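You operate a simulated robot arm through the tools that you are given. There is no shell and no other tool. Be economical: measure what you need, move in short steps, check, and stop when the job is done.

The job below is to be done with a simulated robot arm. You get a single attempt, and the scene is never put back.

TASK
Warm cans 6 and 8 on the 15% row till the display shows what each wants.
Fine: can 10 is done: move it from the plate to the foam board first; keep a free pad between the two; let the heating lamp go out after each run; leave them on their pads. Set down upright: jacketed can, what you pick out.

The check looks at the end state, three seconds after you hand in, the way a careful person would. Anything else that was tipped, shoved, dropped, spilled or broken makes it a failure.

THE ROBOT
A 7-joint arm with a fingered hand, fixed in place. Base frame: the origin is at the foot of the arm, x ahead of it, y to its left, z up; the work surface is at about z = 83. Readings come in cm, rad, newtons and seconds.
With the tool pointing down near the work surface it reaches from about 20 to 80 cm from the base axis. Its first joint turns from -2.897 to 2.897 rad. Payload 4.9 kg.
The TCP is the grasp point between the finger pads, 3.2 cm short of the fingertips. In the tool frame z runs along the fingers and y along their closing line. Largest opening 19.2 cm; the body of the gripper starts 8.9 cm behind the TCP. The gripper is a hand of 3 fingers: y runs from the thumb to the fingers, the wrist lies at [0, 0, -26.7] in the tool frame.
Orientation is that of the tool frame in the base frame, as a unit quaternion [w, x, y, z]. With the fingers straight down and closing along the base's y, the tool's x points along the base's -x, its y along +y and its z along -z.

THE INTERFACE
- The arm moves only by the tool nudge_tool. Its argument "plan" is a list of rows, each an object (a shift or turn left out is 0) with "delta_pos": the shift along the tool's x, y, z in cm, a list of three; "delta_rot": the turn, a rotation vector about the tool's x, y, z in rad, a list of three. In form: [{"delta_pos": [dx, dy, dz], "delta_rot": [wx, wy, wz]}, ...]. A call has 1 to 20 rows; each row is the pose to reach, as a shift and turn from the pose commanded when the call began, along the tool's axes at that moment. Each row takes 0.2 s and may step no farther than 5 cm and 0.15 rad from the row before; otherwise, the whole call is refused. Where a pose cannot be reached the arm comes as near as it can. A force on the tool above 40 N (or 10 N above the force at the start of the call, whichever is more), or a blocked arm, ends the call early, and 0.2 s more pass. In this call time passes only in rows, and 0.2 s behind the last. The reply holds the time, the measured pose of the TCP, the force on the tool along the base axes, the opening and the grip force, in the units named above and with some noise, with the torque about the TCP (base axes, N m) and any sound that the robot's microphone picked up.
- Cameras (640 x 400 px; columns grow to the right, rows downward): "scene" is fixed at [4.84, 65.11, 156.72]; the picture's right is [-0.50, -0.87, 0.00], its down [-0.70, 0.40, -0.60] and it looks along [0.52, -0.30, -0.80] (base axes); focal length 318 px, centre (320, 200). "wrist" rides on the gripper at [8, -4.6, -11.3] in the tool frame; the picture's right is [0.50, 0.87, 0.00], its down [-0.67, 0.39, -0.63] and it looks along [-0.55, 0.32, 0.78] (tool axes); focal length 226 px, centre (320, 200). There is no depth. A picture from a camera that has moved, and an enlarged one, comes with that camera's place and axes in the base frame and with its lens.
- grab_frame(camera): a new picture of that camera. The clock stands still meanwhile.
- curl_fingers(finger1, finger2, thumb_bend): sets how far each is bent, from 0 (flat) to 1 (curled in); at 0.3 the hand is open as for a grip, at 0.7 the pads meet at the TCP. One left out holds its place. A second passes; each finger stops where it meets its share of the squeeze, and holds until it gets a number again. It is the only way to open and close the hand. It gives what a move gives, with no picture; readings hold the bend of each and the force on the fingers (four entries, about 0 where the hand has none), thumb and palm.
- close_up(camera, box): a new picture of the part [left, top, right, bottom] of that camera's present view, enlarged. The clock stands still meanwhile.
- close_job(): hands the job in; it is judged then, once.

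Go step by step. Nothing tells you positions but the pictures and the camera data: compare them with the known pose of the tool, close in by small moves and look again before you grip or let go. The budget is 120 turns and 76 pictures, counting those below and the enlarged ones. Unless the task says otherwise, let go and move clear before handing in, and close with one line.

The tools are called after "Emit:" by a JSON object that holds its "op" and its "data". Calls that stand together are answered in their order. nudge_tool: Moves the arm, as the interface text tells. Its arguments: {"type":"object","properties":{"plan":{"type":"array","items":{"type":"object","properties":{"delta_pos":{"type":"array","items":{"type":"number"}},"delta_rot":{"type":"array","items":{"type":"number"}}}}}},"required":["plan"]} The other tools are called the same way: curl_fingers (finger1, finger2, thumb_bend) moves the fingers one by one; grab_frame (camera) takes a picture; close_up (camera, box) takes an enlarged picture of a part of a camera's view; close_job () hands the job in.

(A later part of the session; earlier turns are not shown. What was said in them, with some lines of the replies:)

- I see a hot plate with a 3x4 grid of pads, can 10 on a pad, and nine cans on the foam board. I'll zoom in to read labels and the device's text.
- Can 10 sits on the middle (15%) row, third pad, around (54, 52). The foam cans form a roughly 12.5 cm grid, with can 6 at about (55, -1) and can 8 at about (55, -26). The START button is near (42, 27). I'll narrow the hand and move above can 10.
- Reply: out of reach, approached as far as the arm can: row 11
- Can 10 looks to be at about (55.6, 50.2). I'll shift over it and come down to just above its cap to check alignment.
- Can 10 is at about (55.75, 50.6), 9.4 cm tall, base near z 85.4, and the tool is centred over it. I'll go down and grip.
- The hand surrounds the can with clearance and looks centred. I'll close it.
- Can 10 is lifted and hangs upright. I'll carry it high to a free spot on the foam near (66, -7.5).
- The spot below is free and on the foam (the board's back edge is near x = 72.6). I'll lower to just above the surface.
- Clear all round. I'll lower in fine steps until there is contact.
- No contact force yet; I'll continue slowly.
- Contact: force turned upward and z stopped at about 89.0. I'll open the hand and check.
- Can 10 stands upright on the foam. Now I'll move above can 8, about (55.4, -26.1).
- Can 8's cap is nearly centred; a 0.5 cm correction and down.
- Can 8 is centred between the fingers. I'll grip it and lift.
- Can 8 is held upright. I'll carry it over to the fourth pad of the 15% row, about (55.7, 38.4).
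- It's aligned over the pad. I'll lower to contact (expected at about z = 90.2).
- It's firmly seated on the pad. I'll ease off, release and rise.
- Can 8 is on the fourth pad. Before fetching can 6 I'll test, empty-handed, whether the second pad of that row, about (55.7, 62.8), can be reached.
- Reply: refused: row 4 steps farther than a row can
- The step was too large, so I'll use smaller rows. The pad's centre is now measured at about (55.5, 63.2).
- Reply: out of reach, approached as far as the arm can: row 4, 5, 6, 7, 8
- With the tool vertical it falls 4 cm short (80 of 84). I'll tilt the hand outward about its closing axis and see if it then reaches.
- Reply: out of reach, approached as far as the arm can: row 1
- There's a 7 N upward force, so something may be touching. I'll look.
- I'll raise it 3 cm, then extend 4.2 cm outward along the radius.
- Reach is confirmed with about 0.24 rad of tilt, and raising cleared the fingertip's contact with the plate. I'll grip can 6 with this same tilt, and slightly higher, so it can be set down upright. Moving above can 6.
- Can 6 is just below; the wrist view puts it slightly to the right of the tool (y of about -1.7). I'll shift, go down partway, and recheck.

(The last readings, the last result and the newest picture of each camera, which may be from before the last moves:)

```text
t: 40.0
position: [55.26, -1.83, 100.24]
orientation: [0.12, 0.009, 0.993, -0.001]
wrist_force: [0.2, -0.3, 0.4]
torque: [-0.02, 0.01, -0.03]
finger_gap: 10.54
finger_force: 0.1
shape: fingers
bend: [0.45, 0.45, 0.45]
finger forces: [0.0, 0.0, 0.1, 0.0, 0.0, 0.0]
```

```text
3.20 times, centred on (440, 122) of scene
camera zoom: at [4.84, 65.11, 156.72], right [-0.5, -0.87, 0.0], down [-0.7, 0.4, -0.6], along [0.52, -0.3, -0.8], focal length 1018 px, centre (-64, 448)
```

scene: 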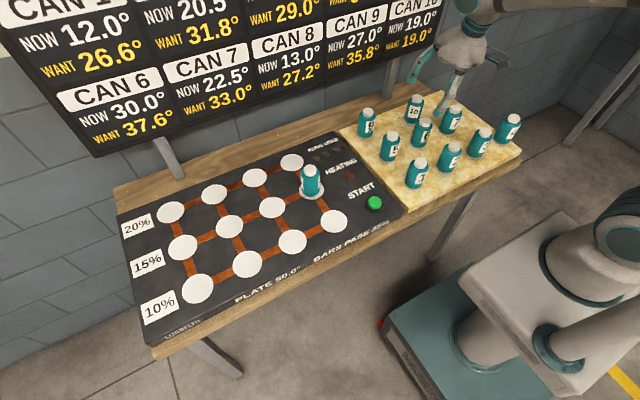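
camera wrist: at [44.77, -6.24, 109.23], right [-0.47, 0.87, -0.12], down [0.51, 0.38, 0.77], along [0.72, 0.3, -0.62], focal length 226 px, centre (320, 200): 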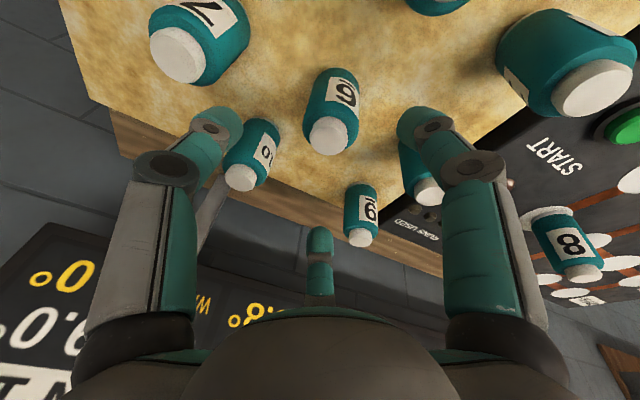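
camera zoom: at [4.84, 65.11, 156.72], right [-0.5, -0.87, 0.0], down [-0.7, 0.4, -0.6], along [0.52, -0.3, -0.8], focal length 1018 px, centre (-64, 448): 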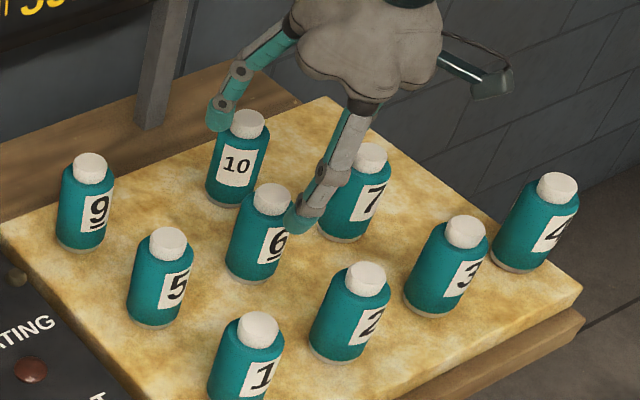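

Nearly centred. I'll go down another 5 cm with a small correction and recheck.

Emit:
{"op": "nudge_tool", "data": {"plan": [{"delta_pos": [0.76, -0.1, 2.5]}, {"delta_pos": [1.52, -0.15, 4.98]}, {"delta_pos": [1.52, -0.15, 4.98]}]}}

Emit:
{"op": "grab_frame", "data": {"camera": "wrist"}}

Emit:
{"op": "close_up", "data": {"camera": "scene", "box": [360, 70, 480, 145]}}

```text
t: 40.8
position: [54.91, -1.97, 94.94]
orientation: [0.119, 0.01, 0.993, -0.001]
wrist_force: [0.9, -0.5, 0.2]
torque: [0.04, -0.03, -0.02]
finger_gap: 10.57
finger_force: 0.1
shape: fingers
bend: [0.45, 0.45, 0.45]
finger forces: [0.0, 0.0, 0.0, 0.1, 0.0, 0.1]
```

```text
40 pictures are left
camera wrist: at [44.44, -6.33, 104.03], right [-0.47, 0.88, -0.12], down [0.51, 0.38, 0.77], along [0.72, 0.3, -0.62], focal length 226 px, centre (320, 200)
```

wrist: 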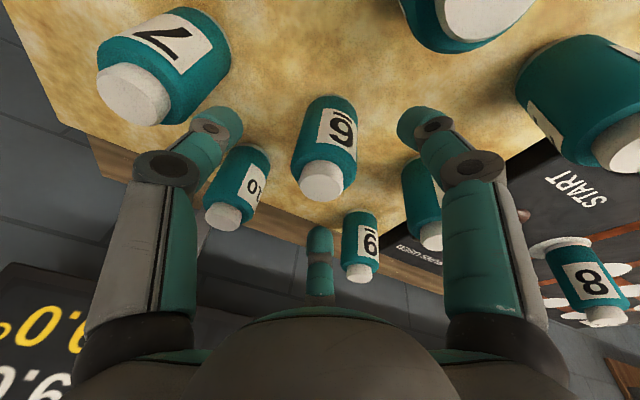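

```text
5.33 times, centred on (420, 108) of scene
camera zoom: at [4.84, 65.11, 156.72], right [-0.5, -0.87, 0.0], down [-0.7, 0.4, -0.6], along [0.52, -0.3, -0.8], focal length 1697 px, centre (-213, 693)
```

zoom: 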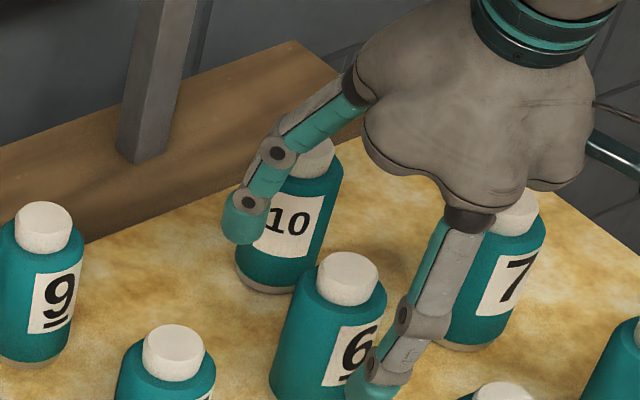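

With the cap's effective height recalibrated at about 92.6, can 6 is at (55.6, -1.9). I'll shift 0.65 cm outward, narrow the fingers a little, then descend in small steps while watching the force.

Emit:
{"op": "nudge_tool", "data": {"plan": [{"delta_pos": [-0.63, 0.05, 0.15]}, {"delta_pos": [-0.63, 0.05, 0.15]}]}}

Emit:
{"op": "curl_fingers", "data": {"finger1": 0.5, "finger2": 0.5, "thumb_bend": 0.5}}

Emit:
{"op": "nudge_tool", "data": {"plan": [{"delta_pos": [0.36, 0, 1.46]}, {"delta_pos": [0.71, 0, 2.91]}, {"delta_pos": [0.71, 0, 2.91]}]}}

Emit:
{"op": "grab_frame", "data": {"camera": "wrist"}}

```text
t: 41.4
position: [55.58, -1.79, 94.86]
orientation: [0.118, 0.01, 0.993, -0.001]
wrist_force: [-1.0, 0.5, 0.3]
torque: [0.01, 0.02, -0.01]
finger_gap: 10.51
finger_force: 0.0
shape: fingers
bend: [0.45, 0.45, 0.45]
finger forces: [0.0, 0.0, 0.1, 0.0, 0.0, 0.0]
```

```text
t: 42.4
position: [55.61, -1.88, 95.0]
orientation: [0.119, 0.01, 0.993, -0.002]
wrist_force: [-0.2, 1.0, 0.2]
torque: [-0.02, -0.02, -0.02]
finger_gap: 8.48
finger_force: 0.0
shape: fingers
bend: [0.5, 0.5, 0.5]
finger forces: [0.0, 0.0, 0.1, 0.0, 0.0, 0.0]
```

```text
t: 43.2
position: [55.63, -1.88, 92.01]
orientation: [0.12, 0.009, 0.993, -0.002]
wrist_force: [-1.1, -0.4, 0.1]
torque: [0.01, -0.03, 0.03]
finger_gap: 8.48
finger_force: 0.0
shape: fingers
bend: [0.5, 0.5, 0.5]
finger forces: [0.0, 0.0, 0.1, 0.1, 0.0, 0.1]
```

```text
38 pictures are left
camera wrist: at [45.08, -6.33, 101.08], right [-0.47, 0.87, -0.12], down [0.51, 0.38, 0.77], along [0.72, 0.3, -0.62], focal length 226 px, centre (320, 200)
```

wrist: 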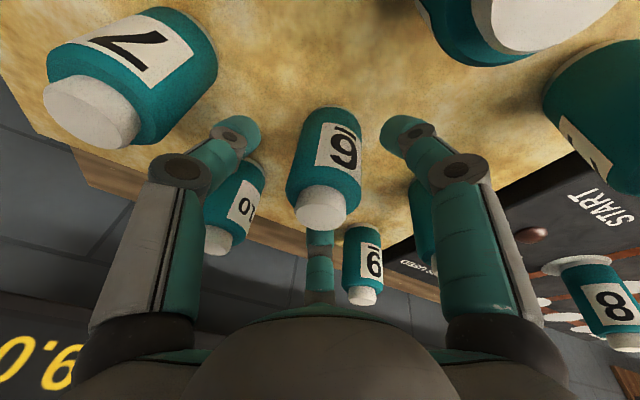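

No contact and the can is well centred. The last 2 cm down, then grip.

Emit:
{"op": "nudge_tool", "data": {"plan": [{"delta_pos": [0.16, 0, 0.65]}, {"delta_pos": [0.32, 0, 1.3]}, {"delta_pos": [0.47, 0, 1.94]}, {"delta_pos": [0.47, 0, 1.94]}]}}

Emit:
{"op": "grab_frame", "data": {"camera": "wrist"}}

Emit:
{"op": "close_up", "data": {"camera": "scene", "box": [360, 80, 480, 155]}}

```text
t: 44.2
position: [55.53, -1.71, 89.85]
orientation: [0.119, 0.009, 0.993, -0.001]
wrist_force: [-1.3, 0.5, 0.0]
torque: [0.0, 0.0, -0.01]
finger_gap: 8.47
finger_force: 0.1
shape: fingers
bend: [0.5, 0.5, 0.5]
finger forces: [0.0, 0.0, 0.0, 0.1, 0.0, 0.0]
```

```text
37 pictures are left
camera wrist: at [45.13, -6.26, 99.0], right [-0.47, 0.87, -0.12], down [0.51, 0.38, 0.77], along [0.72, 0.3, -0.62], focal length 226 px, centre (320, 200)
```

wrist: 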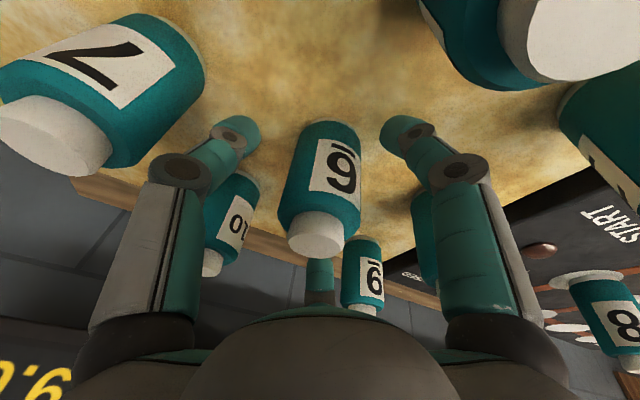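

```text
5.33 times, centred on (420, 118) of scene
camera zoom: at [4.84, 65.11, 156.72], right [-0.5, -0.87, 0.0], down [-0.7, 0.4, -0.6], along [0.52, -0.3, -0.8], focal length 1697 px, centre (-213, 640)
```

zoom: 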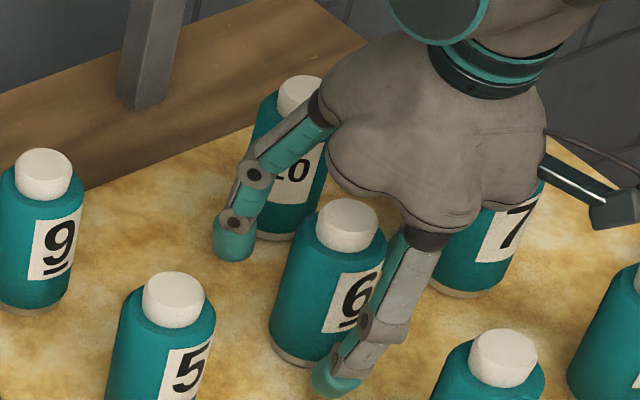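

The can is between the fingers with no contact. Gripping and lifting slightly.

Emit:
{"op": "curl_fingers", "data": {"finger1": 0.7, "finger2": 0.7, "thumb_bend": 0.7}}

Emit:
{"op": "close_up", "data": {"camera": "scene", "box": [360, 80, 480, 155]}}

Emit:
{"op": "nudge_tool", "data": {"plan": [{"delta_pos": [-0.24, 0, -0.97]}, {"delta_pos": [-0.95, 0, -3.9]}, {"delta_pos": [-0.95, 0, -3.9]}]}}

Emit:
{"op": "close_up", "data": {"camera": "scene", "box": [360, 80, 480, 155]}}

Emit:
{"op": "grab_frame", "data": {"camera": "wrist"}}

```text
t: 45.2
position: [55.56, -1.77, 89.98]
orientation: [0.118, 0.01, 0.993, -0.001]
wrist_force: [-0.5, -0.9, 0.4]
torque: [-0.02, 0.01, -0.02]
finger_gap: 4.21
finger_force: 19.2
shape: fingers
bend: [0.59, 0.6, 0.63]
finger forces: [12.1, 11.8, 0.0, 0.0, 14.9, 0.1]
```

```text
5.33 times, centred on (420, 118) of scene
camera zoom: at [4.84, 65.11, 156.72], right [-0.5, -0.87, 0.0], down [-0.7, 0.4, -0.6], along [0.52, -0.3, -0.8], focal length 1697 px, centre (-213, 640)
```

zoom: 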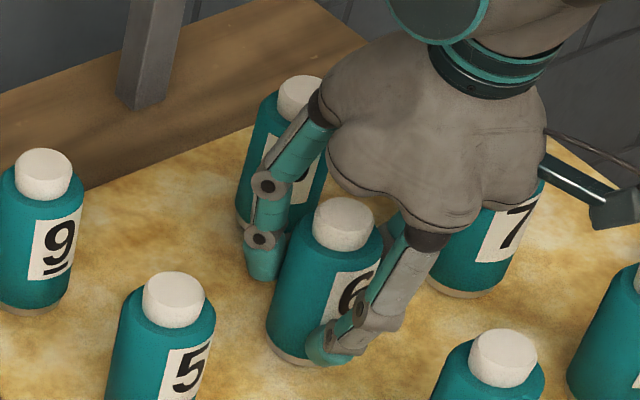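

```text
t: 46.0
position: [55.67, -1.72, 94.07]
orientation: [0.119, 0.008, 0.993, -0.001]
wrist_force: [-0.6, -0.2, -1.9]
torque: [0.02, 0.02, -0.01]
finger_gap: 4.22
finger_force: 18.9
shape: fingers
bend: [0.59, 0.6, 0.63]
finger forces: [11.5, 11.7, 0.1, 0.0, 14.5, 0.0]
```

```text
5.33 times, centred on (420, 118) of scene
camera zoom: at [4.84, 65.11, 156.72], right [-0.5, -0.87, 0.0], down [-0.7, 0.4, -0.6], along [0.52, -0.3, -0.8], focal length 1697 px, centre (-213, 640)
```

zoom: 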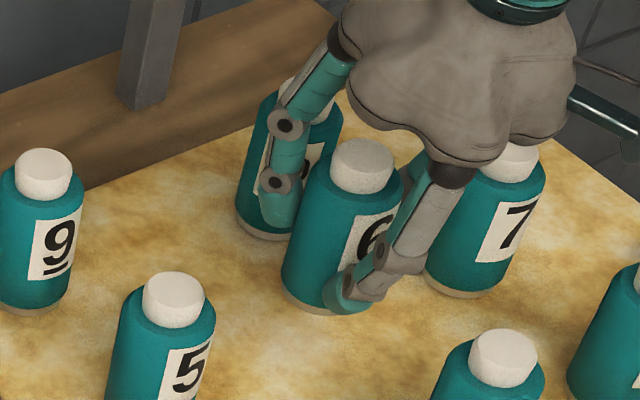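

```text
33 pictures are left
camera wrist: at [45.15, -6.28, 103.12], right [-0.47, 0.87, -0.12], down [0.51, 0.38, 0.77], along [0.72, 0.3, -0.62], focal length 226 px, centre (320, 200)
```

wrist: 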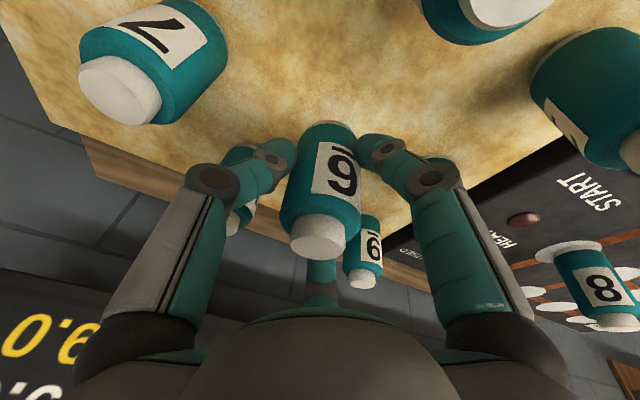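

Can 6 is lifted and upright in the tilted hand. I'll raise it and swing around to a point inboard of the target pad, clear of can 8.

Emit:
{"op": "nudge_tool", "data": {"plan": [{"delta_pos": [-1.01, 0, -4.18]}, {"delta_pos": [-2.03, 0, -8.36]}, {"delta_pos": [-3.04, 0, -12.54]}, {"delta_pos": [-2.26, 4.59, -12.73], "delta_rot": [-0.0171, 0, -0.0703]}, {"delta_pos": [-1.48, 9.18, -12.92], "delta_rot": [-0.0342, 0, -0.1406]}, {"delta_pos": [-0.69, 13.76, -13.11], "delta_rot": [-0.0512, 0, -0.211]}, {"delta_pos": [0.09, 18.35, -13.3], "delta_rot": [-0.0683, 0, -0.2813]}, {"delta_pos": [0.87, 22.94, -13.49], "delta_rot": [-0.0854, 0, -0.3517]}, {"delta_pos": [1.66, 27.53, -13.68], "delta_rot": [-0.1025, 0, -0.422]}, {"delta_pos": [2.44, 32.11, -13.87], "delta_rot": [-0.1196, 0, -0.4923]}, {"delta_pos": [3.22, 36.7, -14.06], "delta_rot": [-0.1367, 0, -0.5627]}, {"delta_pos": [4.0, 41.29, -14.25], "delta_rot": [-0.1537, 0, -0.633]}, {"delta_pos": [4.79, 45.88, -14.44], "delta_rot": [-0.1708, 0, -0.7033]}, {"delta_pos": [5.57, 50.46, -14.63], "delta_rot": [-0.1879, 0, -0.7737]}, {"delta_pos": [6.35, 55.05, -14.82], "delta_rot": [-0.205, 0, -0.844]}, {"delta_pos": [6.35, 55.05, -14.82], "delta_rot": [-0.205, 0, -0.844]}]}}

Emit:
{"op": "close_up", "data": {"camera": "scene", "box": [100, 80, 340, 230]}}

```text
t: 49.4
position: [46.97, 53.39, 106.9]
orientation: [0.11, -0.409, 0.905, 0.048]
wrist_force: [-0.2, -0.4, -1.2]
torque: [0.01, 0.0, -0.01]
finger_gap: 4.21
finger_force: 18.8
shape: fingers
bend: [0.59, 0.6, 0.63]
finger forces: [11.4, 11.7, 0.0, 0.0, 14.5, 0.0]
```

```text
2.67 times, centred on (220, 155) of scene
camera zoom: at [4.84, 65.11, 156.72], right [-0.5, -0.87, 0.0], down [-0.7, 0.4, -0.6], along [0.52, -0.3, -0.8], focal length 849 px, centre (587, 320)
```

zoom: 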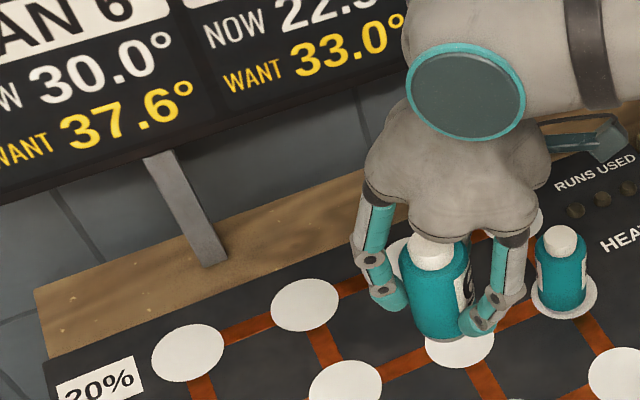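

Now lowering to about z = 95 and extending outward over the second pad.

Emit:
{"op": "nudge_tool", "data": {"plan": [{"delta_pos": [0.94, 0, 3.85]}, {"delta_pos": [1.88, 0, 7.7]}, {"delta_pos": [2.82, 0, 11.56]}, {"delta_pos": [-1.38, 0.03, 12.6]}, {"delta_pos": [-5.58, 0.06, 13.6]}, {"delta_pos": [-9.79, 0.1, 14.64]}, {"delta_pos": [-9.79, 0.1, 14.64]}]}}

Emit:
{"op": "close_up", "data": {"camera": "scene", "box": [140, 150, 300, 250]}}

Emit:
{"op": "grab_frame", "data": {"camera": "wrist"}}

```text
t: 51.0
position: [55.49, 63.28, 95.48]
orientation: [0.111, -0.41, 0.904, 0.05]
wrist_force: [0.2, -0.5, -0.7]
torque: [-0.02, 0.01, 0.01]
finger_gap: 4.17
finger_force: 18.0
shape: fingers
bend: [0.59, 0.6, 0.63]
finger forces: [11.0, 11.6, 0.0, 0.0, 14.2, 0.0]
```

```text
4.00 times, centred on (220, 200) of scene
camera zoom: at [4.84, 65.11, 156.72], right [-0.5, -0.87, 0.0], down [-0.7, 0.4, -0.6], along [0.52, -0.3, -0.8], focal length 1273 px, centre (720, 200)
```

zoom: 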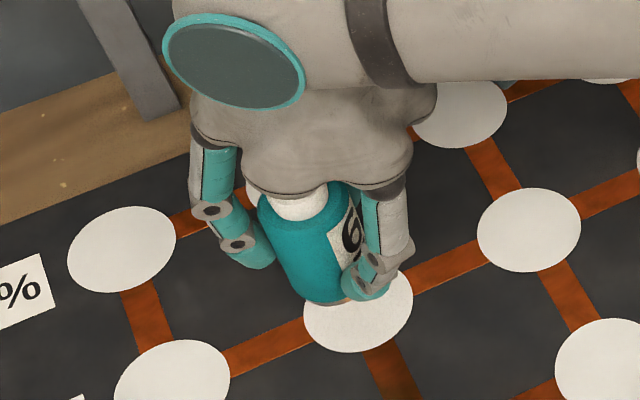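

```text
30 pictures are left
camera wrist: at [52.09, 52.35, 104.45], right [-0.97, 0.21, -0.12], down [0.04, 0.63, 0.78], along [0.24, 0.75, -0.62], focal length 226 px, centre (320, 200)
```

wrist: 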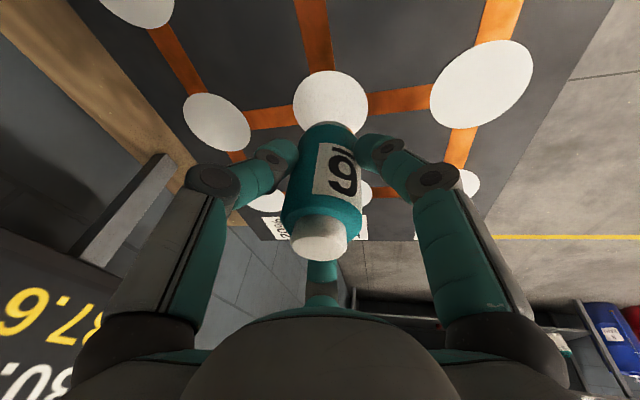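

Can 6 is over the second pad. I'll make a small correction and lower to just above contact (expected near z = 90.95).

Emit:
{"op": "nudge_tool", "data": {"plan": [{"delta_pos": [0.6, -0.15, 1.9]}, {"delta_pos": [1.05, -0.23, 3.3]}, {"delta_pos": [1.27, -0.23, 4.1]}, {"delta_pos": [1.27, -0.23, 4.1]}]}}

Emit:
{"op": "close_up", "data": {"camera": "scene", "box": [140, 150, 300, 250]}}

```text
t: 52.0
position: [55.43, 62.92, 90.88]
orientation: [0.111, -0.409, 0.904, 0.049]
wrist_force: [0.1, -0.6, 6.5]
torque: [-0.01, 0.16, 0.0]
finger_gap: 4.15
finger_force: 20.0
shape: fingers
bend: [0.59, 0.6, 0.63]
finger forces: [13.0, 12.0, 0.0, 0.0, 15.7, 0.1]
```

```text
4.00 times, centred on (220, 200) of scene
camera zoom: at [4.84, 65.11, 156.72], right [-0.5, -0.87, 0.0], down [-0.7, 0.4, -0.6], along [0.52, -0.3, -0.8], focal length 1273 px, centre (720, 200)
```

zoom: 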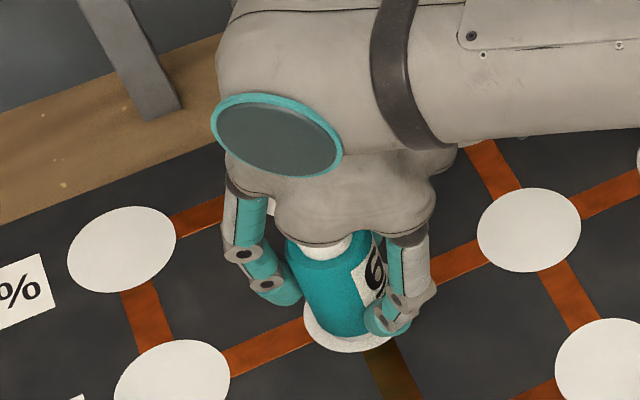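

It's seated on the pad with light contact. Opening to 0.5.

Emit:
{"op": "curl_fingers", "data": {"finger1": 0.5, "finger2": 0.5, "thumb_bend": 0.5}}

Emit:
{"op": "grab_frame", "data": {"camera": "wrist"}}

```text
t: 53.0
position: [55.44, 62.8, 90.65]
orientation: [0.109, -0.409, 0.905, 0.049]
wrist_force: [-0.3, -0.7, 0.2]
torque: [-0.03, -0.01, 0.0]
finger_gap: 8.38
finger_force: 0.1
shape: fingers
bend: [0.5, 0.5, 0.5]
finger forces: [0.0, 0.1, 0.0, 0.0, 0.0, 0.1]
```

```text
28 pictures are left
camera wrist: at [52.03, 51.95, 99.79], right [-0.97, 0.21, -0.12], down [0.04, 0.63, 0.77], along [0.24, 0.75, -0.62], focal length 226 px, centre (320, 200)
```

wrist: 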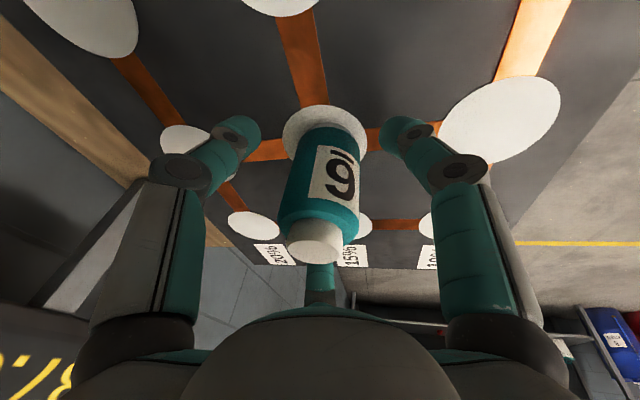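

Can 6 stands upright on its pad. I'll rise straight up.

Emit:
{"op": "nudge_tool", "data": {"plan": [{"delta_pos": [-0.47, 0, -1.94]}, {"delta_pos": [-0.95, 0, -3.89]}, {"delta_pos": [-1.42, 0, -5.83]}, {"delta_pos": [-1.8, 0, -7.4]}, {"delta_pos": [-2.02, 0, -8.26]}]}}

Emit:
{"op": "close_up", "data": {"camera": "scene", "box": [140, 150, 300, 250]}}

Emit:
{"op": "grab_frame", "data": {"camera": "wrist"}}

```text
t: 54.2
position: [55.42, 62.92, 99.25]
orientation: [0.11, -0.409, 0.905, 0.049]
wrist_force: [0.1, 0.1, -0.1]
torque: [-0.04, 0.01, -0.03]
finger_gap: 8.37
finger_force: 0.2
shape: fingers
bend: [0.5, 0.5, 0.5]
finger forces: [0.1, 0.0, 0.0, 0.1, 0.0, 0.0]
```

```text
4.00 times, centred on (220, 200) of scene
camera zoom: at [4.84, 65.11, 156.72], right [-0.5, -0.87, 0.0], down [-0.7, 0.4, -0.6], along [0.52, -0.3, -0.8], focal length 1273 px, centre (720, 200)
```

zoom: 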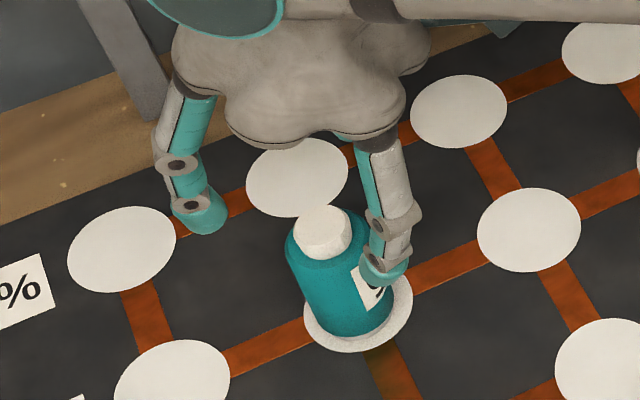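

```text
26 pictures are left
camera wrist: at [52.04, 51.97, 108.31], right [-0.97, 0.21, -0.12], down [0.04, 0.63, 0.77], along [0.23, 0.75, -0.62], focal length 226 px, centre (320, 200)
```

wrist: 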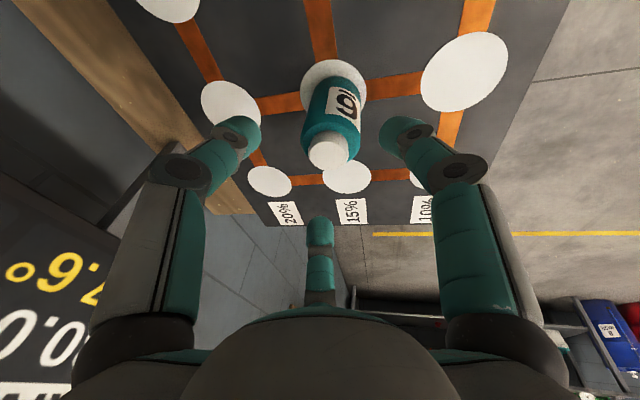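

The hand is clear of can 6. I'll retract inward, straighten the tool, and move above the START button.

Emit:
{"op": "nudge_tool", "data": {"plan": [{"delta_pos": [3.61, 0, -2.07]}, {"delta_pos": [7.22, 0, -4.14], "delta_rot": [0, 0.06, 0]}, {"delta_pos": [10.83, 0, -6.2], "delta_rot": [0, 0.12, 0]}, {"delta_pos": [14.44, 0, -8.27], "delta_rot": [0, 0.18, 0]}, {"delta_pos": [18.05, 0, -10.33], "delta_rot": [0, 0.24, 0]}, {"delta_pos": [21.1, -2.74, -11.1], "delta_rot": [0.0067, 0.24, 0.056]}, {"delta_pos": [24.2, -5.48, -11.8], "delta_rot": [0.0134, 0.24, 0.112]}, {"delta_pos": [27.3, -8.22, -12.6], "delta_rot": [0.02, 0.24, 0.168]}, {"delta_pos": [30.3, -10.96, -13.3], "delta_rot": [0.027, 0.24, 0.224]}, {"delta_pos": [33.4, -13.7, -14.1], "delta_rot": [0.0336, 0.24, 0.28]}, {"delta_pos": [33.4, -13.7, -14.1], "delta_rot": [0.0336, 0.24, 0.28]}]}}

Emit:
{"op": "curl_fingers", "data": {"finger1": 0.7, "finger2": 0.7, "thumb_bend": 0.7}}

Emit:
{"op": "grab_frame", "data": {"camera": "wrist"}}

Emit:
{"op": "close_up", "data": {"camera": "scene", "box": [190, 120, 430, 270]}}

```text
t: 56.6
position: [41.99, 26.9, 104.91]
orientation: [-0.001, -0.281, 0.96, -0.002]
wrist_force: [-0.2, 0.0, 0.2]
torque: [0.01, 0.02, -0.01]
finger_gap: 8.35
finger_force: 0.1
shape: fingers
bend: [0.5, 0.5, 0.5]
finger forces: [0.0, 0.0, 0.1, 0.0, 0.0, 0.0]
```

```text
t: 57.6
position: [41.99, 26.99, 104.9]
orientation: [-0.001, -0.281, 0.96, -0.001]
wrist_force: [0.4, -0.4, 0.0]
torque: [0.03, 0.01, 0.01]
finger_gap: 0.35
finger_force: 0.0
shape: fingers
bend: [0.69, 0.69, 0.7]
finger forces: [0.0, 0.0, 0.1, 0.0, 0.0, 0.0]
```

```text
25 pictures are left
camera wrist: at [37.87, 18.79, 116.24], right [-0.89, 0.46, 0.0], down [0.36, 0.69, 0.63], along [0.29, 0.56, -0.78], focal length 226 px, centre (320, 200)
```

wrist: 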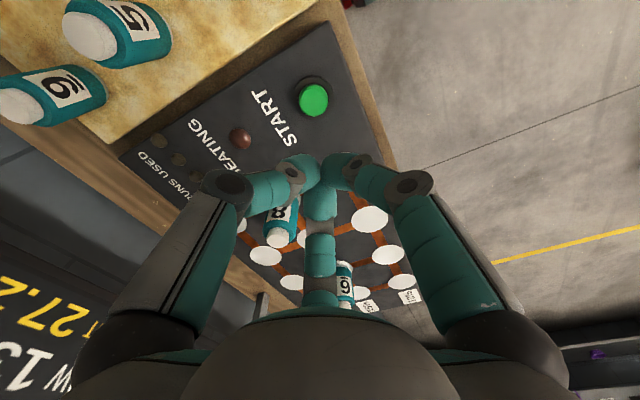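

```text
2.67 times, centred on (310, 195) of scene
camera zoom: at [4.84, 65.11, 156.72], right [-0.5, -0.87, 0.0], down [-0.7, 0.4, -0.6], along [0.52, -0.3, -0.8], focal length 849 px, centre (347, 213)
```

zoom: 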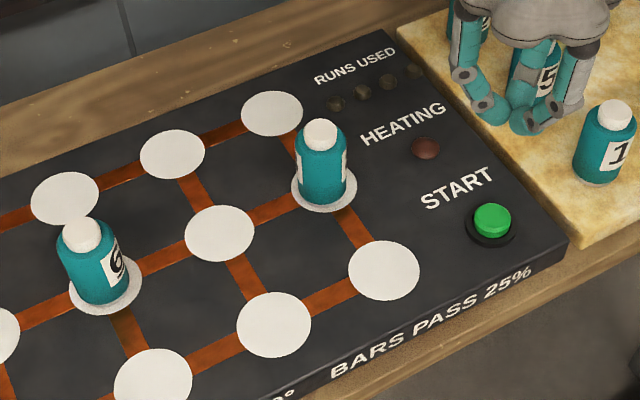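

Both cans stand with one free pad between them. The button is at about (42.4, 25.75). I'll centre the closed fingers over it and go down near it.

Emit:
{"op": "nudge_tool", "data": {"plan": [{"delta_pos": [0.31, -1.23, 4]}, {"delta_pos": [0.31, -1.23, 8]}, {"delta_pos": [0.31, -1.23, 12]}, {"delta_pos": [0.31, -1.23, 12]}]}}

Emit:
{"op": "close_up", "data": {"camera": "scene", "box": [290, 140, 450, 240]}}

Emit:
{"op": "grab_frame", "data": {"camera": "wrist"}}

```text
t: 58.6
position: [42.49, 25.74, 92.92]
orientation: [0.0, -0.281, 0.96, -0.001]
wrist_force: [-0.5, 0.0, 0.7]
torque: [0.01, 0.01, 0.03]
finger_gap: 0.34
finger_force: 0.0
shape: fingers
bend: [0.69, 0.7, 0.7]
finger forces: [0.1, 0.1, 0.0, 0.1, 0.0, 0.0]
```

```text
4.00 times, centred on (370, 190) of scene
camera zoom: at [4.84, 65.11, 156.72], right [-0.5, -0.87, 0.0], down [-0.7, 0.4, -0.6], along [0.52, -0.3, -0.8], focal length 1273 px, centre (120, 240)
```

zoom: 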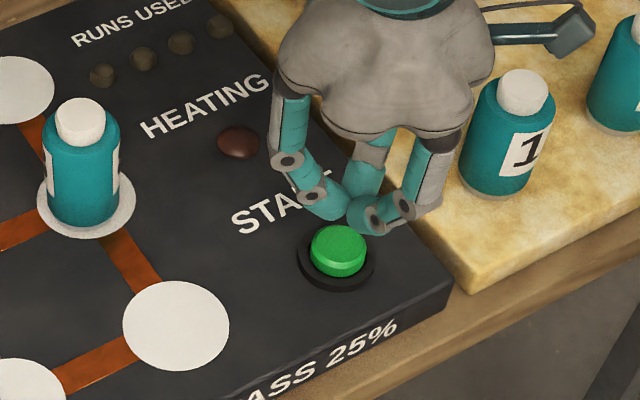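

```text
22 pictures are left
camera wrist: at [38.3, 17.56, 104.35], right [-0.89, 0.46, 0.0], down [0.36, 0.69, 0.63], along [0.29, 0.56, -0.78], focal length 226 px, centre (320, 200)
```

wrist: 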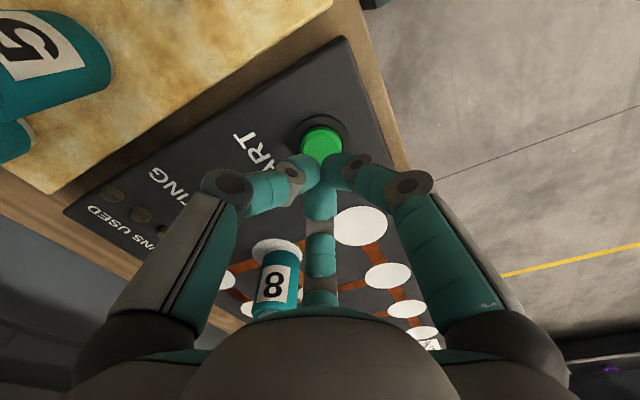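

The tool is over the button to within about a centimetre. I'll press down gently in small steps.

Emit:
{"op": "nudge_tool", "data": {"plan": [{"delta_pos": [0, 0, 1]}, {"delta_pos": [0, 0, 2]}, {"delta_pos": [0, 0, 2.6]}, {"delta_pos": [0, 0, 3.0]}]}}

Emit:
{"op": "close_up", "data": {"camera": "scene", "box": [290, 140, 450, 240]}}

```text
t: 59.6
position: [42.42, 25.64, 89.98]
orientation: [0.0, -0.28, 0.96, -0.001]
wrist_force: [0.2, 0.3, 0.5]
torque: [0.0, -0.04, 0.0]
finger_gap: 0.36
finger_force: 0.1
shape: fingers
bend: [0.69, 0.7, 0.7]
finger forces: [0.0, 0.0, 0.1, 0.1, 0.1, 0.0]
```

```text
4.00 times, centred on (370, 190) of scene
camera zoom: at [4.84, 65.11, 156.72], right [-0.5, -0.87, 0.0], down [-0.7, 0.4, -0.6], along [0.52, -0.3, -0.8], focal length 1273 px, centre (120, 240)
```

zoom: 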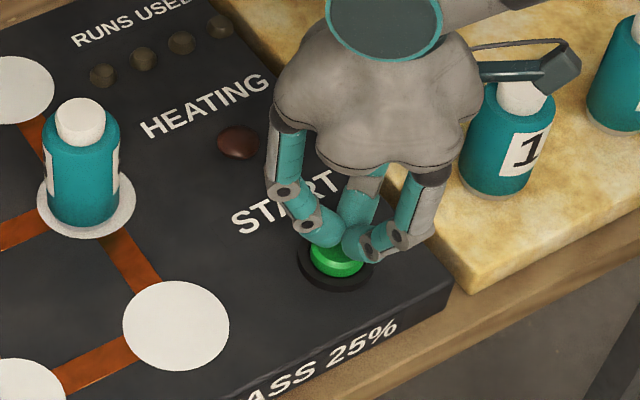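

The tips are just above the button. Continuing down.

Emit:
{"op": "nudge_tool", "data": {"plan": [{"delta_pos": [0, 0.2, 0.4]}, {"delta_pos": [0, 0.3, 0.8]}, {"delta_pos": [0, 0.3, 1.1]}, {"delta_pos": [0, 0.3, 1.4]}]}}

```text
t: 60.6
position: [42.24, 25.96, 88.82]
orientation: [0.0, -0.281, 0.96, 0.0]
wrist_force: [-0.1, -0.9, 6.2]
torque: [-0.03, -0.04, -0.01]
finger_gap: 0.3
finger_force: 4.7
shape: fingers
bend: [0.7, 0.7, 0.7]
finger forces: [3.0, 2.7, 0.0, 0.0, 3.2, 0.1]
heard: click
```

A click: the button registered. I'll lift off and look at the lamp and the run counter.

Emit:
{"op": "nudge_tool", "data": {"plan": [{"delta_pos": [0, 0, -1.5]}, {"delta_pos": [0, 0, -3]}]}}

Emit:
{"op": "grab_frame", "data": {"camera": "scene"}}

```text
t: 61.2
position: [42.13, 26.06, 91.59]
orientation: [0.0, -0.28, 0.96, -0.002]
wrist_force: [-0.1, -0.4, 0.2]
torque: [0.01, 0.01, -0.04]
finger_gap: 0.34
finger_force: 0.0
shape: fingers
bend: [0.7, 0.7, 0.7]
finger forces: [0.0, 0.0, 0.0, 0.1, 0.1, 0.0]
```

```text
20 pictures are left
```

scene: 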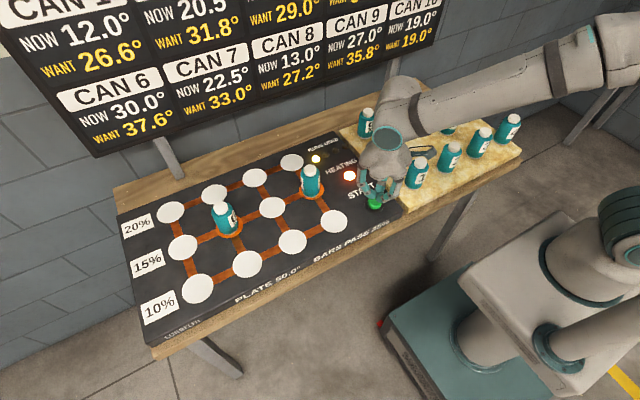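

The heating lamp is lit and one run is counted. I'll wait in place until the lamp goes out.

Emit:
{"op": "nudge_tool", "data": {"plan": [{"delta_pos": [0, 0, 0]}, {"delta_pos": [0, 0, 0]}, {"delta_pos": [0, 0, 0]}, {"delta_pos": [0, 0, 0]}, {"delta_pos": [0, 0, 0]}, {"delta_pos": [0, 0, 0]}, {"delta_pos": [0, 0, 0]}, {"delta_pos": [0, 0, 0]}, {"delta_pos": [0, 0, 0]}, {"delta_pos": [0, 0, 0]}, {"delta_pos": [0, 0, 0]}, {"delta_pos": [0, 0, 0]}, {"delta_pos": [0, 0, 0]}, {"delta_pos": [0, 0, 0]}, {"delta_pos": [0, 0, 0]}, {"delta_pos": [0, 0, 0]}, {"delta_pos": [0, 0, 0]}, {"delta_pos": [0, 0, 0]}, {"delta_pos": [0, 0, 0]}, {"delta_pos": [0, 0, 0]}]}}

Emit:
{"op": "nudge_tool", "data": {"plan": [{"delta_pos": [0, 0, 0]}, {"delta_pos": [0, 0, 0]}, {"delta_pos": [0, 0, 0]}, {"delta_pos": [0, 0, 0]}, {"delta_pos": [0, 0, 0]}, {"delta_pos": [0, 0, 0]}, {"delta_pos": [0, 0, 0]}, {"delta_pos": [0, 0, 0]}, {"delta_pos": [0, 0, 0]}, {"delta_pos": [0, 0, 0]}, {"delta_pos": [0, 0, 0]}, {"delta_pos": [0, 0, 0]}, {"delta_pos": [0, 0, 0]}, {"delta_pos": [0, 0, 0]}, {"delta_pos": [0, 0, 0]}, {"delta_pos": [0, 0, 0]}, {"delta_pos": [0, 0, 0]}, {"delta_pos": [0, 0, 0]}, {"delta_pos": [0, 0, 0]}, {"delta_pos": [0, 0, 0]}]}}

Emit:
{"op": "grab_frame", "data": {"camera": "scene"}}

```text
t: 65.4
position: [42.16, 26.02, 91.56]
orientation: [0.0, -0.281, 0.96, -0.001]
wrist_force: [0.7, 0.8, -0.1]
torque: [0.0, 0.01, 0.02]
finger_gap: 0.33
finger_force: 0.0
shape: fingers
bend: [0.7, 0.7, 0.7]
finger forces: [0.1, 0.0, 0.0, 0.0, 0.0, 0.0]
```

```text
t: 69.6
position: [42.21, 25.93, 91.62]
orientation: [-0.001, -0.281, 0.96, -0.001]
wrist_force: [-0.3, -0.6, -0.1]
torque: [-0.02, -0.05, -0.02]
finger_gap: 0.32
finger_force: 0.0
shape: fingers
bend: [0.7, 0.7, 0.7]
finger forces: [0.0, 0.1, 0.0, 0.0, 0.1, 0.0]
```

```text
19 pictures are left
```

scene: 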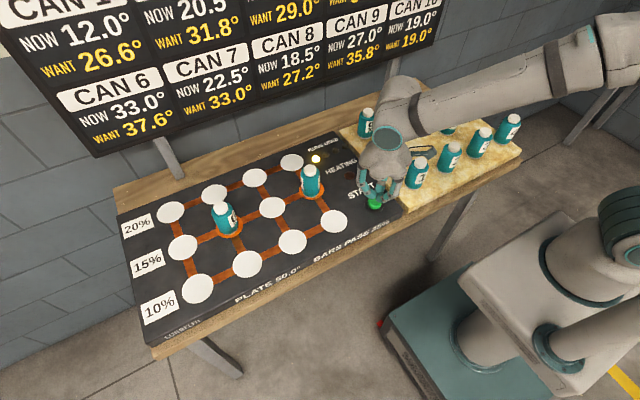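

The lamp is out, and the readings are 33.0° (can 6) and 18.5° (can 8), matching a 15% step. Two more runs will hit 37.6° and 27.2°. Pressing for run 2.

Emit:
{"op": "nudge_tool", "data": {"plan": [{"delta_pos": [0, 0, 1.6]}, {"delta_pos": [0, 0, 2.2]}, {"delta_pos": [0, 0, 2.6]}, {"delta_pos": [0, 0, 3.0]}]}}

```text
t: 70.6
position: [42.22, 25.95, 88.78]
orientation: [0.0, -0.281, 0.96, -0.001]
wrist_force: [-1.0, -1.4, 6.8]
torque: [-0.07, 0.02, 0.01]
finger_gap: 0.29
finger_force: 5.6
shape: fingers
bend: [0.7, 0.7, 0.7]
finger forces: [3.9, 2.7, 0.1, 0.2, 3.9, 0.0]
heard: click
```

Click heard. Lifting off and waiting for the lamp.

Emit:
{"op": "nudge_tool", "data": {"plan": [{"delta_pos": [0, 0, -1.5]}, {"delta_pos": [0, 0, -3]}, {"delta_pos": [0, 0, -3]}, {"delta_pos": [0, 0, -3]}, {"delta_pos": [0, 0, -3]}, {"delta_pos": [0, 0, -3]}, {"delta_pos": [0, 0, -3]}, {"delta_pos": [0, 0, -3]}, {"delta_pos": [0, 0, -3]}, {"delta_pos": [0, 0, -3]}, {"delta_pos": [0, 0, -3]}, {"delta_pos": [0, 0, -3]}, {"delta_pos": [0, 0, -3]}, {"delta_pos": [0, 0, -3]}, {"delta_pos": [0, 0, -3]}, {"delta_pos": [0, 0, -3]}, {"delta_pos": [0, 0, -3]}, {"delta_pos": [0, 0, -3]}, {"delta_pos": [0, 0, -3]}, {"delta_pos": [0, 0, -3]}]}}

Emit:
{"op": "nudge_tool", "data": {"plan": [{"delta_pos": [0, 0, 0]}, {"delta_pos": [0, 0, 0]}, {"delta_pos": [0, 0, 0]}, {"delta_pos": [0, 0, 0]}, {"delta_pos": [0, 0, 0]}, {"delta_pos": [0, 0, 0]}, {"delta_pos": [0, 0, 0]}, {"delta_pos": [0, 0, 0]}, {"delta_pos": [0, 0, 0]}, {"delta_pos": [0, 0, 0]}, {"delta_pos": [0, 0, 0]}, {"delta_pos": [0, 0, 0]}, {"delta_pos": [0, 0, 0]}, {"delta_pos": [0, 0, 0]}, {"delta_pos": [0, 0, 0]}, {"delta_pos": [0, 0, 0]}, {"delta_pos": [0, 0, 0]}, {"delta_pos": [0, 0, 0]}, {"delta_pos": [0, 0, 0]}, {"delta_pos": [0, 0, 0]}]}}

Emit:
{"op": "grab_frame", "data": {"camera": "scene"}}

```text
t: 74.8
position: [42.34, 25.96, 91.48]
orientation: [-0.001, -0.281, 0.96, -0.002]
wrist_force: [0.2, -0.6, -0.1]
torque: [0.03, -0.01, 0.01]
finger_gap: 0.32
finger_force: 0.0
shape: fingers
bend: [0.7, 0.7, 0.7]
finger forces: [0.0, 0.0, 0.0, 0.1, 0.1, 0.0]
```

```text
t: 79.0
position: [42.32, 25.95, 91.6]
orientation: [-0.001, -0.281, 0.96, -0.002]
wrist_force: [-0.1, 0.0, 1.3]
torque: [0.01, 0.0, 0.0]
finger_gap: 0.32
finger_force: 0.1
shape: fingers
bend: [0.7, 0.7, 0.7]
finger forces: [0.0, 0.0, 0.1, 0.1, 0.0, 0.0]
```

```text
18 pictures are left
```

scene: 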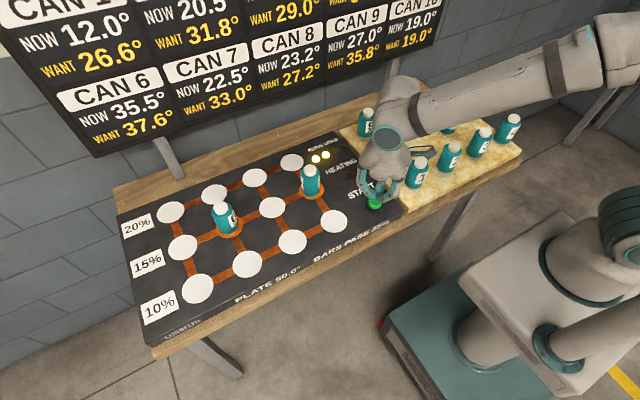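

The lamp is out with two runs counted; readings are 35.5° and 23.2°. Pressing for the third and last run.

Emit:
{"op": "nudge_tool", "data": {"plan": [{"delta_pos": [0, 0, 1.6]}, {"delta_pos": [0, 0, 2.2]}, {"delta_pos": [0, 0, 2.6]}, {"delta_pos": [0, 0, 3.0]}]}}

```text
t: 80.0
position: [42.36, 25.99, 88.77]
orientation: [0.001, -0.281, 0.96, -0.001]
wrist_force: [-1.5, -0.1, 8.8]
torque: [-0.02, 0.08, 0.01]
finger_gap: 0.26
finger_force: 6.6
shape: fingers
bend: [0.7, 0.7, 0.7]
finger forces: [4.9, 3.4, 0.0, 0.0, 4.0, 0.0]
heard: click
```

Click heard. I'll rise well clear and wait for the lamp to go out.

Emit:
{"op": "nudge_tool", "data": {"plan": [{"delta_pos": [0, 0, -2]}, {"delta_pos": [0, 0, -6]}, {"delta_pos": [0, 0, -10]}, {"delta_pos": [0, 0, -14]}, {"delta_pos": [0, 0, -17]}, {"delta_pos": [0, 0, -17]}, {"delta_pos": [0, 0, -17]}, {"delta_pos": [0, 0, -17]}, {"delta_pos": [0, 0, -17]}, {"delta_pos": [0, 0, -17]}, {"delta_pos": [0, 0, -17]}, {"delta_pos": [0, 0, -17]}, {"delta_pos": [0, 0, -17]}, {"delta_pos": [0, 0, -17]}, {"delta_pos": [0, 0, -17]}, {"delta_pos": [0, 0, -17]}, {"delta_pos": [0, 0, -17]}, {"delta_pos": [0, 0, -17]}, {"delta_pos": [0, 0, -17]}, {"delta_pos": [0, 0, -17]}]}}

Emit:
{"op": "nudge_tool", "data": {"plan": [{"delta_pos": [0, 0, 0]}, {"delta_pos": [0, 0, 0]}, {"delta_pos": [0, 0, 0]}, {"delta_pos": [0, 0, 0]}, {"delta_pos": [0, 0, 0]}, {"delta_pos": [0, 0, 0]}, {"delta_pos": [0, 0, 0]}, {"delta_pos": [0, 0, 0]}, {"delta_pos": [0, 0, 0]}, {"delta_pos": [0, 0, 0]}, {"delta_pos": [0, 0, 0]}, {"delta_pos": [0, 0, 0]}, {"delta_pos": [0, 0, 0]}, {"delta_pos": [0, 0, 0]}, {"delta_pos": [0, 0, 0]}, {"delta_pos": [0, 0, 0]}, {"delta_pos": [0, 0, 0]}, {"delta_pos": [0, 0, 0]}, {"delta_pos": [0, 0, 0]}, {"delta_pos": [0, 0, 0]}]}}

Emit:
{"op": "grab_frame", "data": {"camera": "scene"}}

```text
t: 84.2
position: [42.33, 26.09, 105.77]
orientation: [-0.001, -0.28, 0.96, -0.001]
wrist_force: [-0.4, -0.6, -0.3]
torque: [0.01, 0.03, 0.01]
finger_gap: 0.32
finger_force: 0.0
shape: fingers
bend: [0.7, 0.7, 0.7]
finger forces: [0.0, 0.0, 0.1, 0.0, 0.0, 0.0]
```

```text
t: 88.4
position: [42.32, 26.06, 105.72]
orientation: [-0.001, -0.28, 0.96, -0.001]
wrist_force: [0.4, -0.7, -0.8]
torque: [0.0, 0.03, 0.02]
finger_gap: 0.35
finger_force: 0.0
shape: fingers
bend: [0.7, 0.7, 0.7]
finger forces: [0.1, 0.0, 0.0, 0.0, 0.0, 0.0]
```

```text
17 pictures are left
```

scene: 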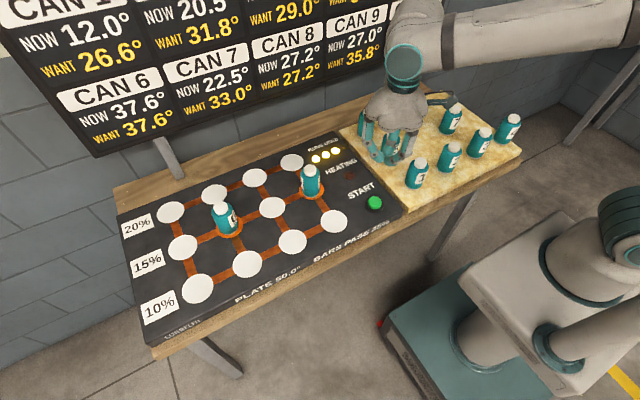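

The display shows can 6 at 37.6° and can 8 at 27.2°, exactly what each wants. The lamp is out after three runs and both cans stand on their pads; the hand is empty and clear, so I'm handing in.

Emit:
{"op": "close_job", "data": {}}

```text
The job is handed in.
```

Cans 6 and 8 were warmed on the 15% row to 37.6° and 27.2°, exactly what each wants, and left upright on their pads with a free pad between; can 10 was first moved to the foam board.
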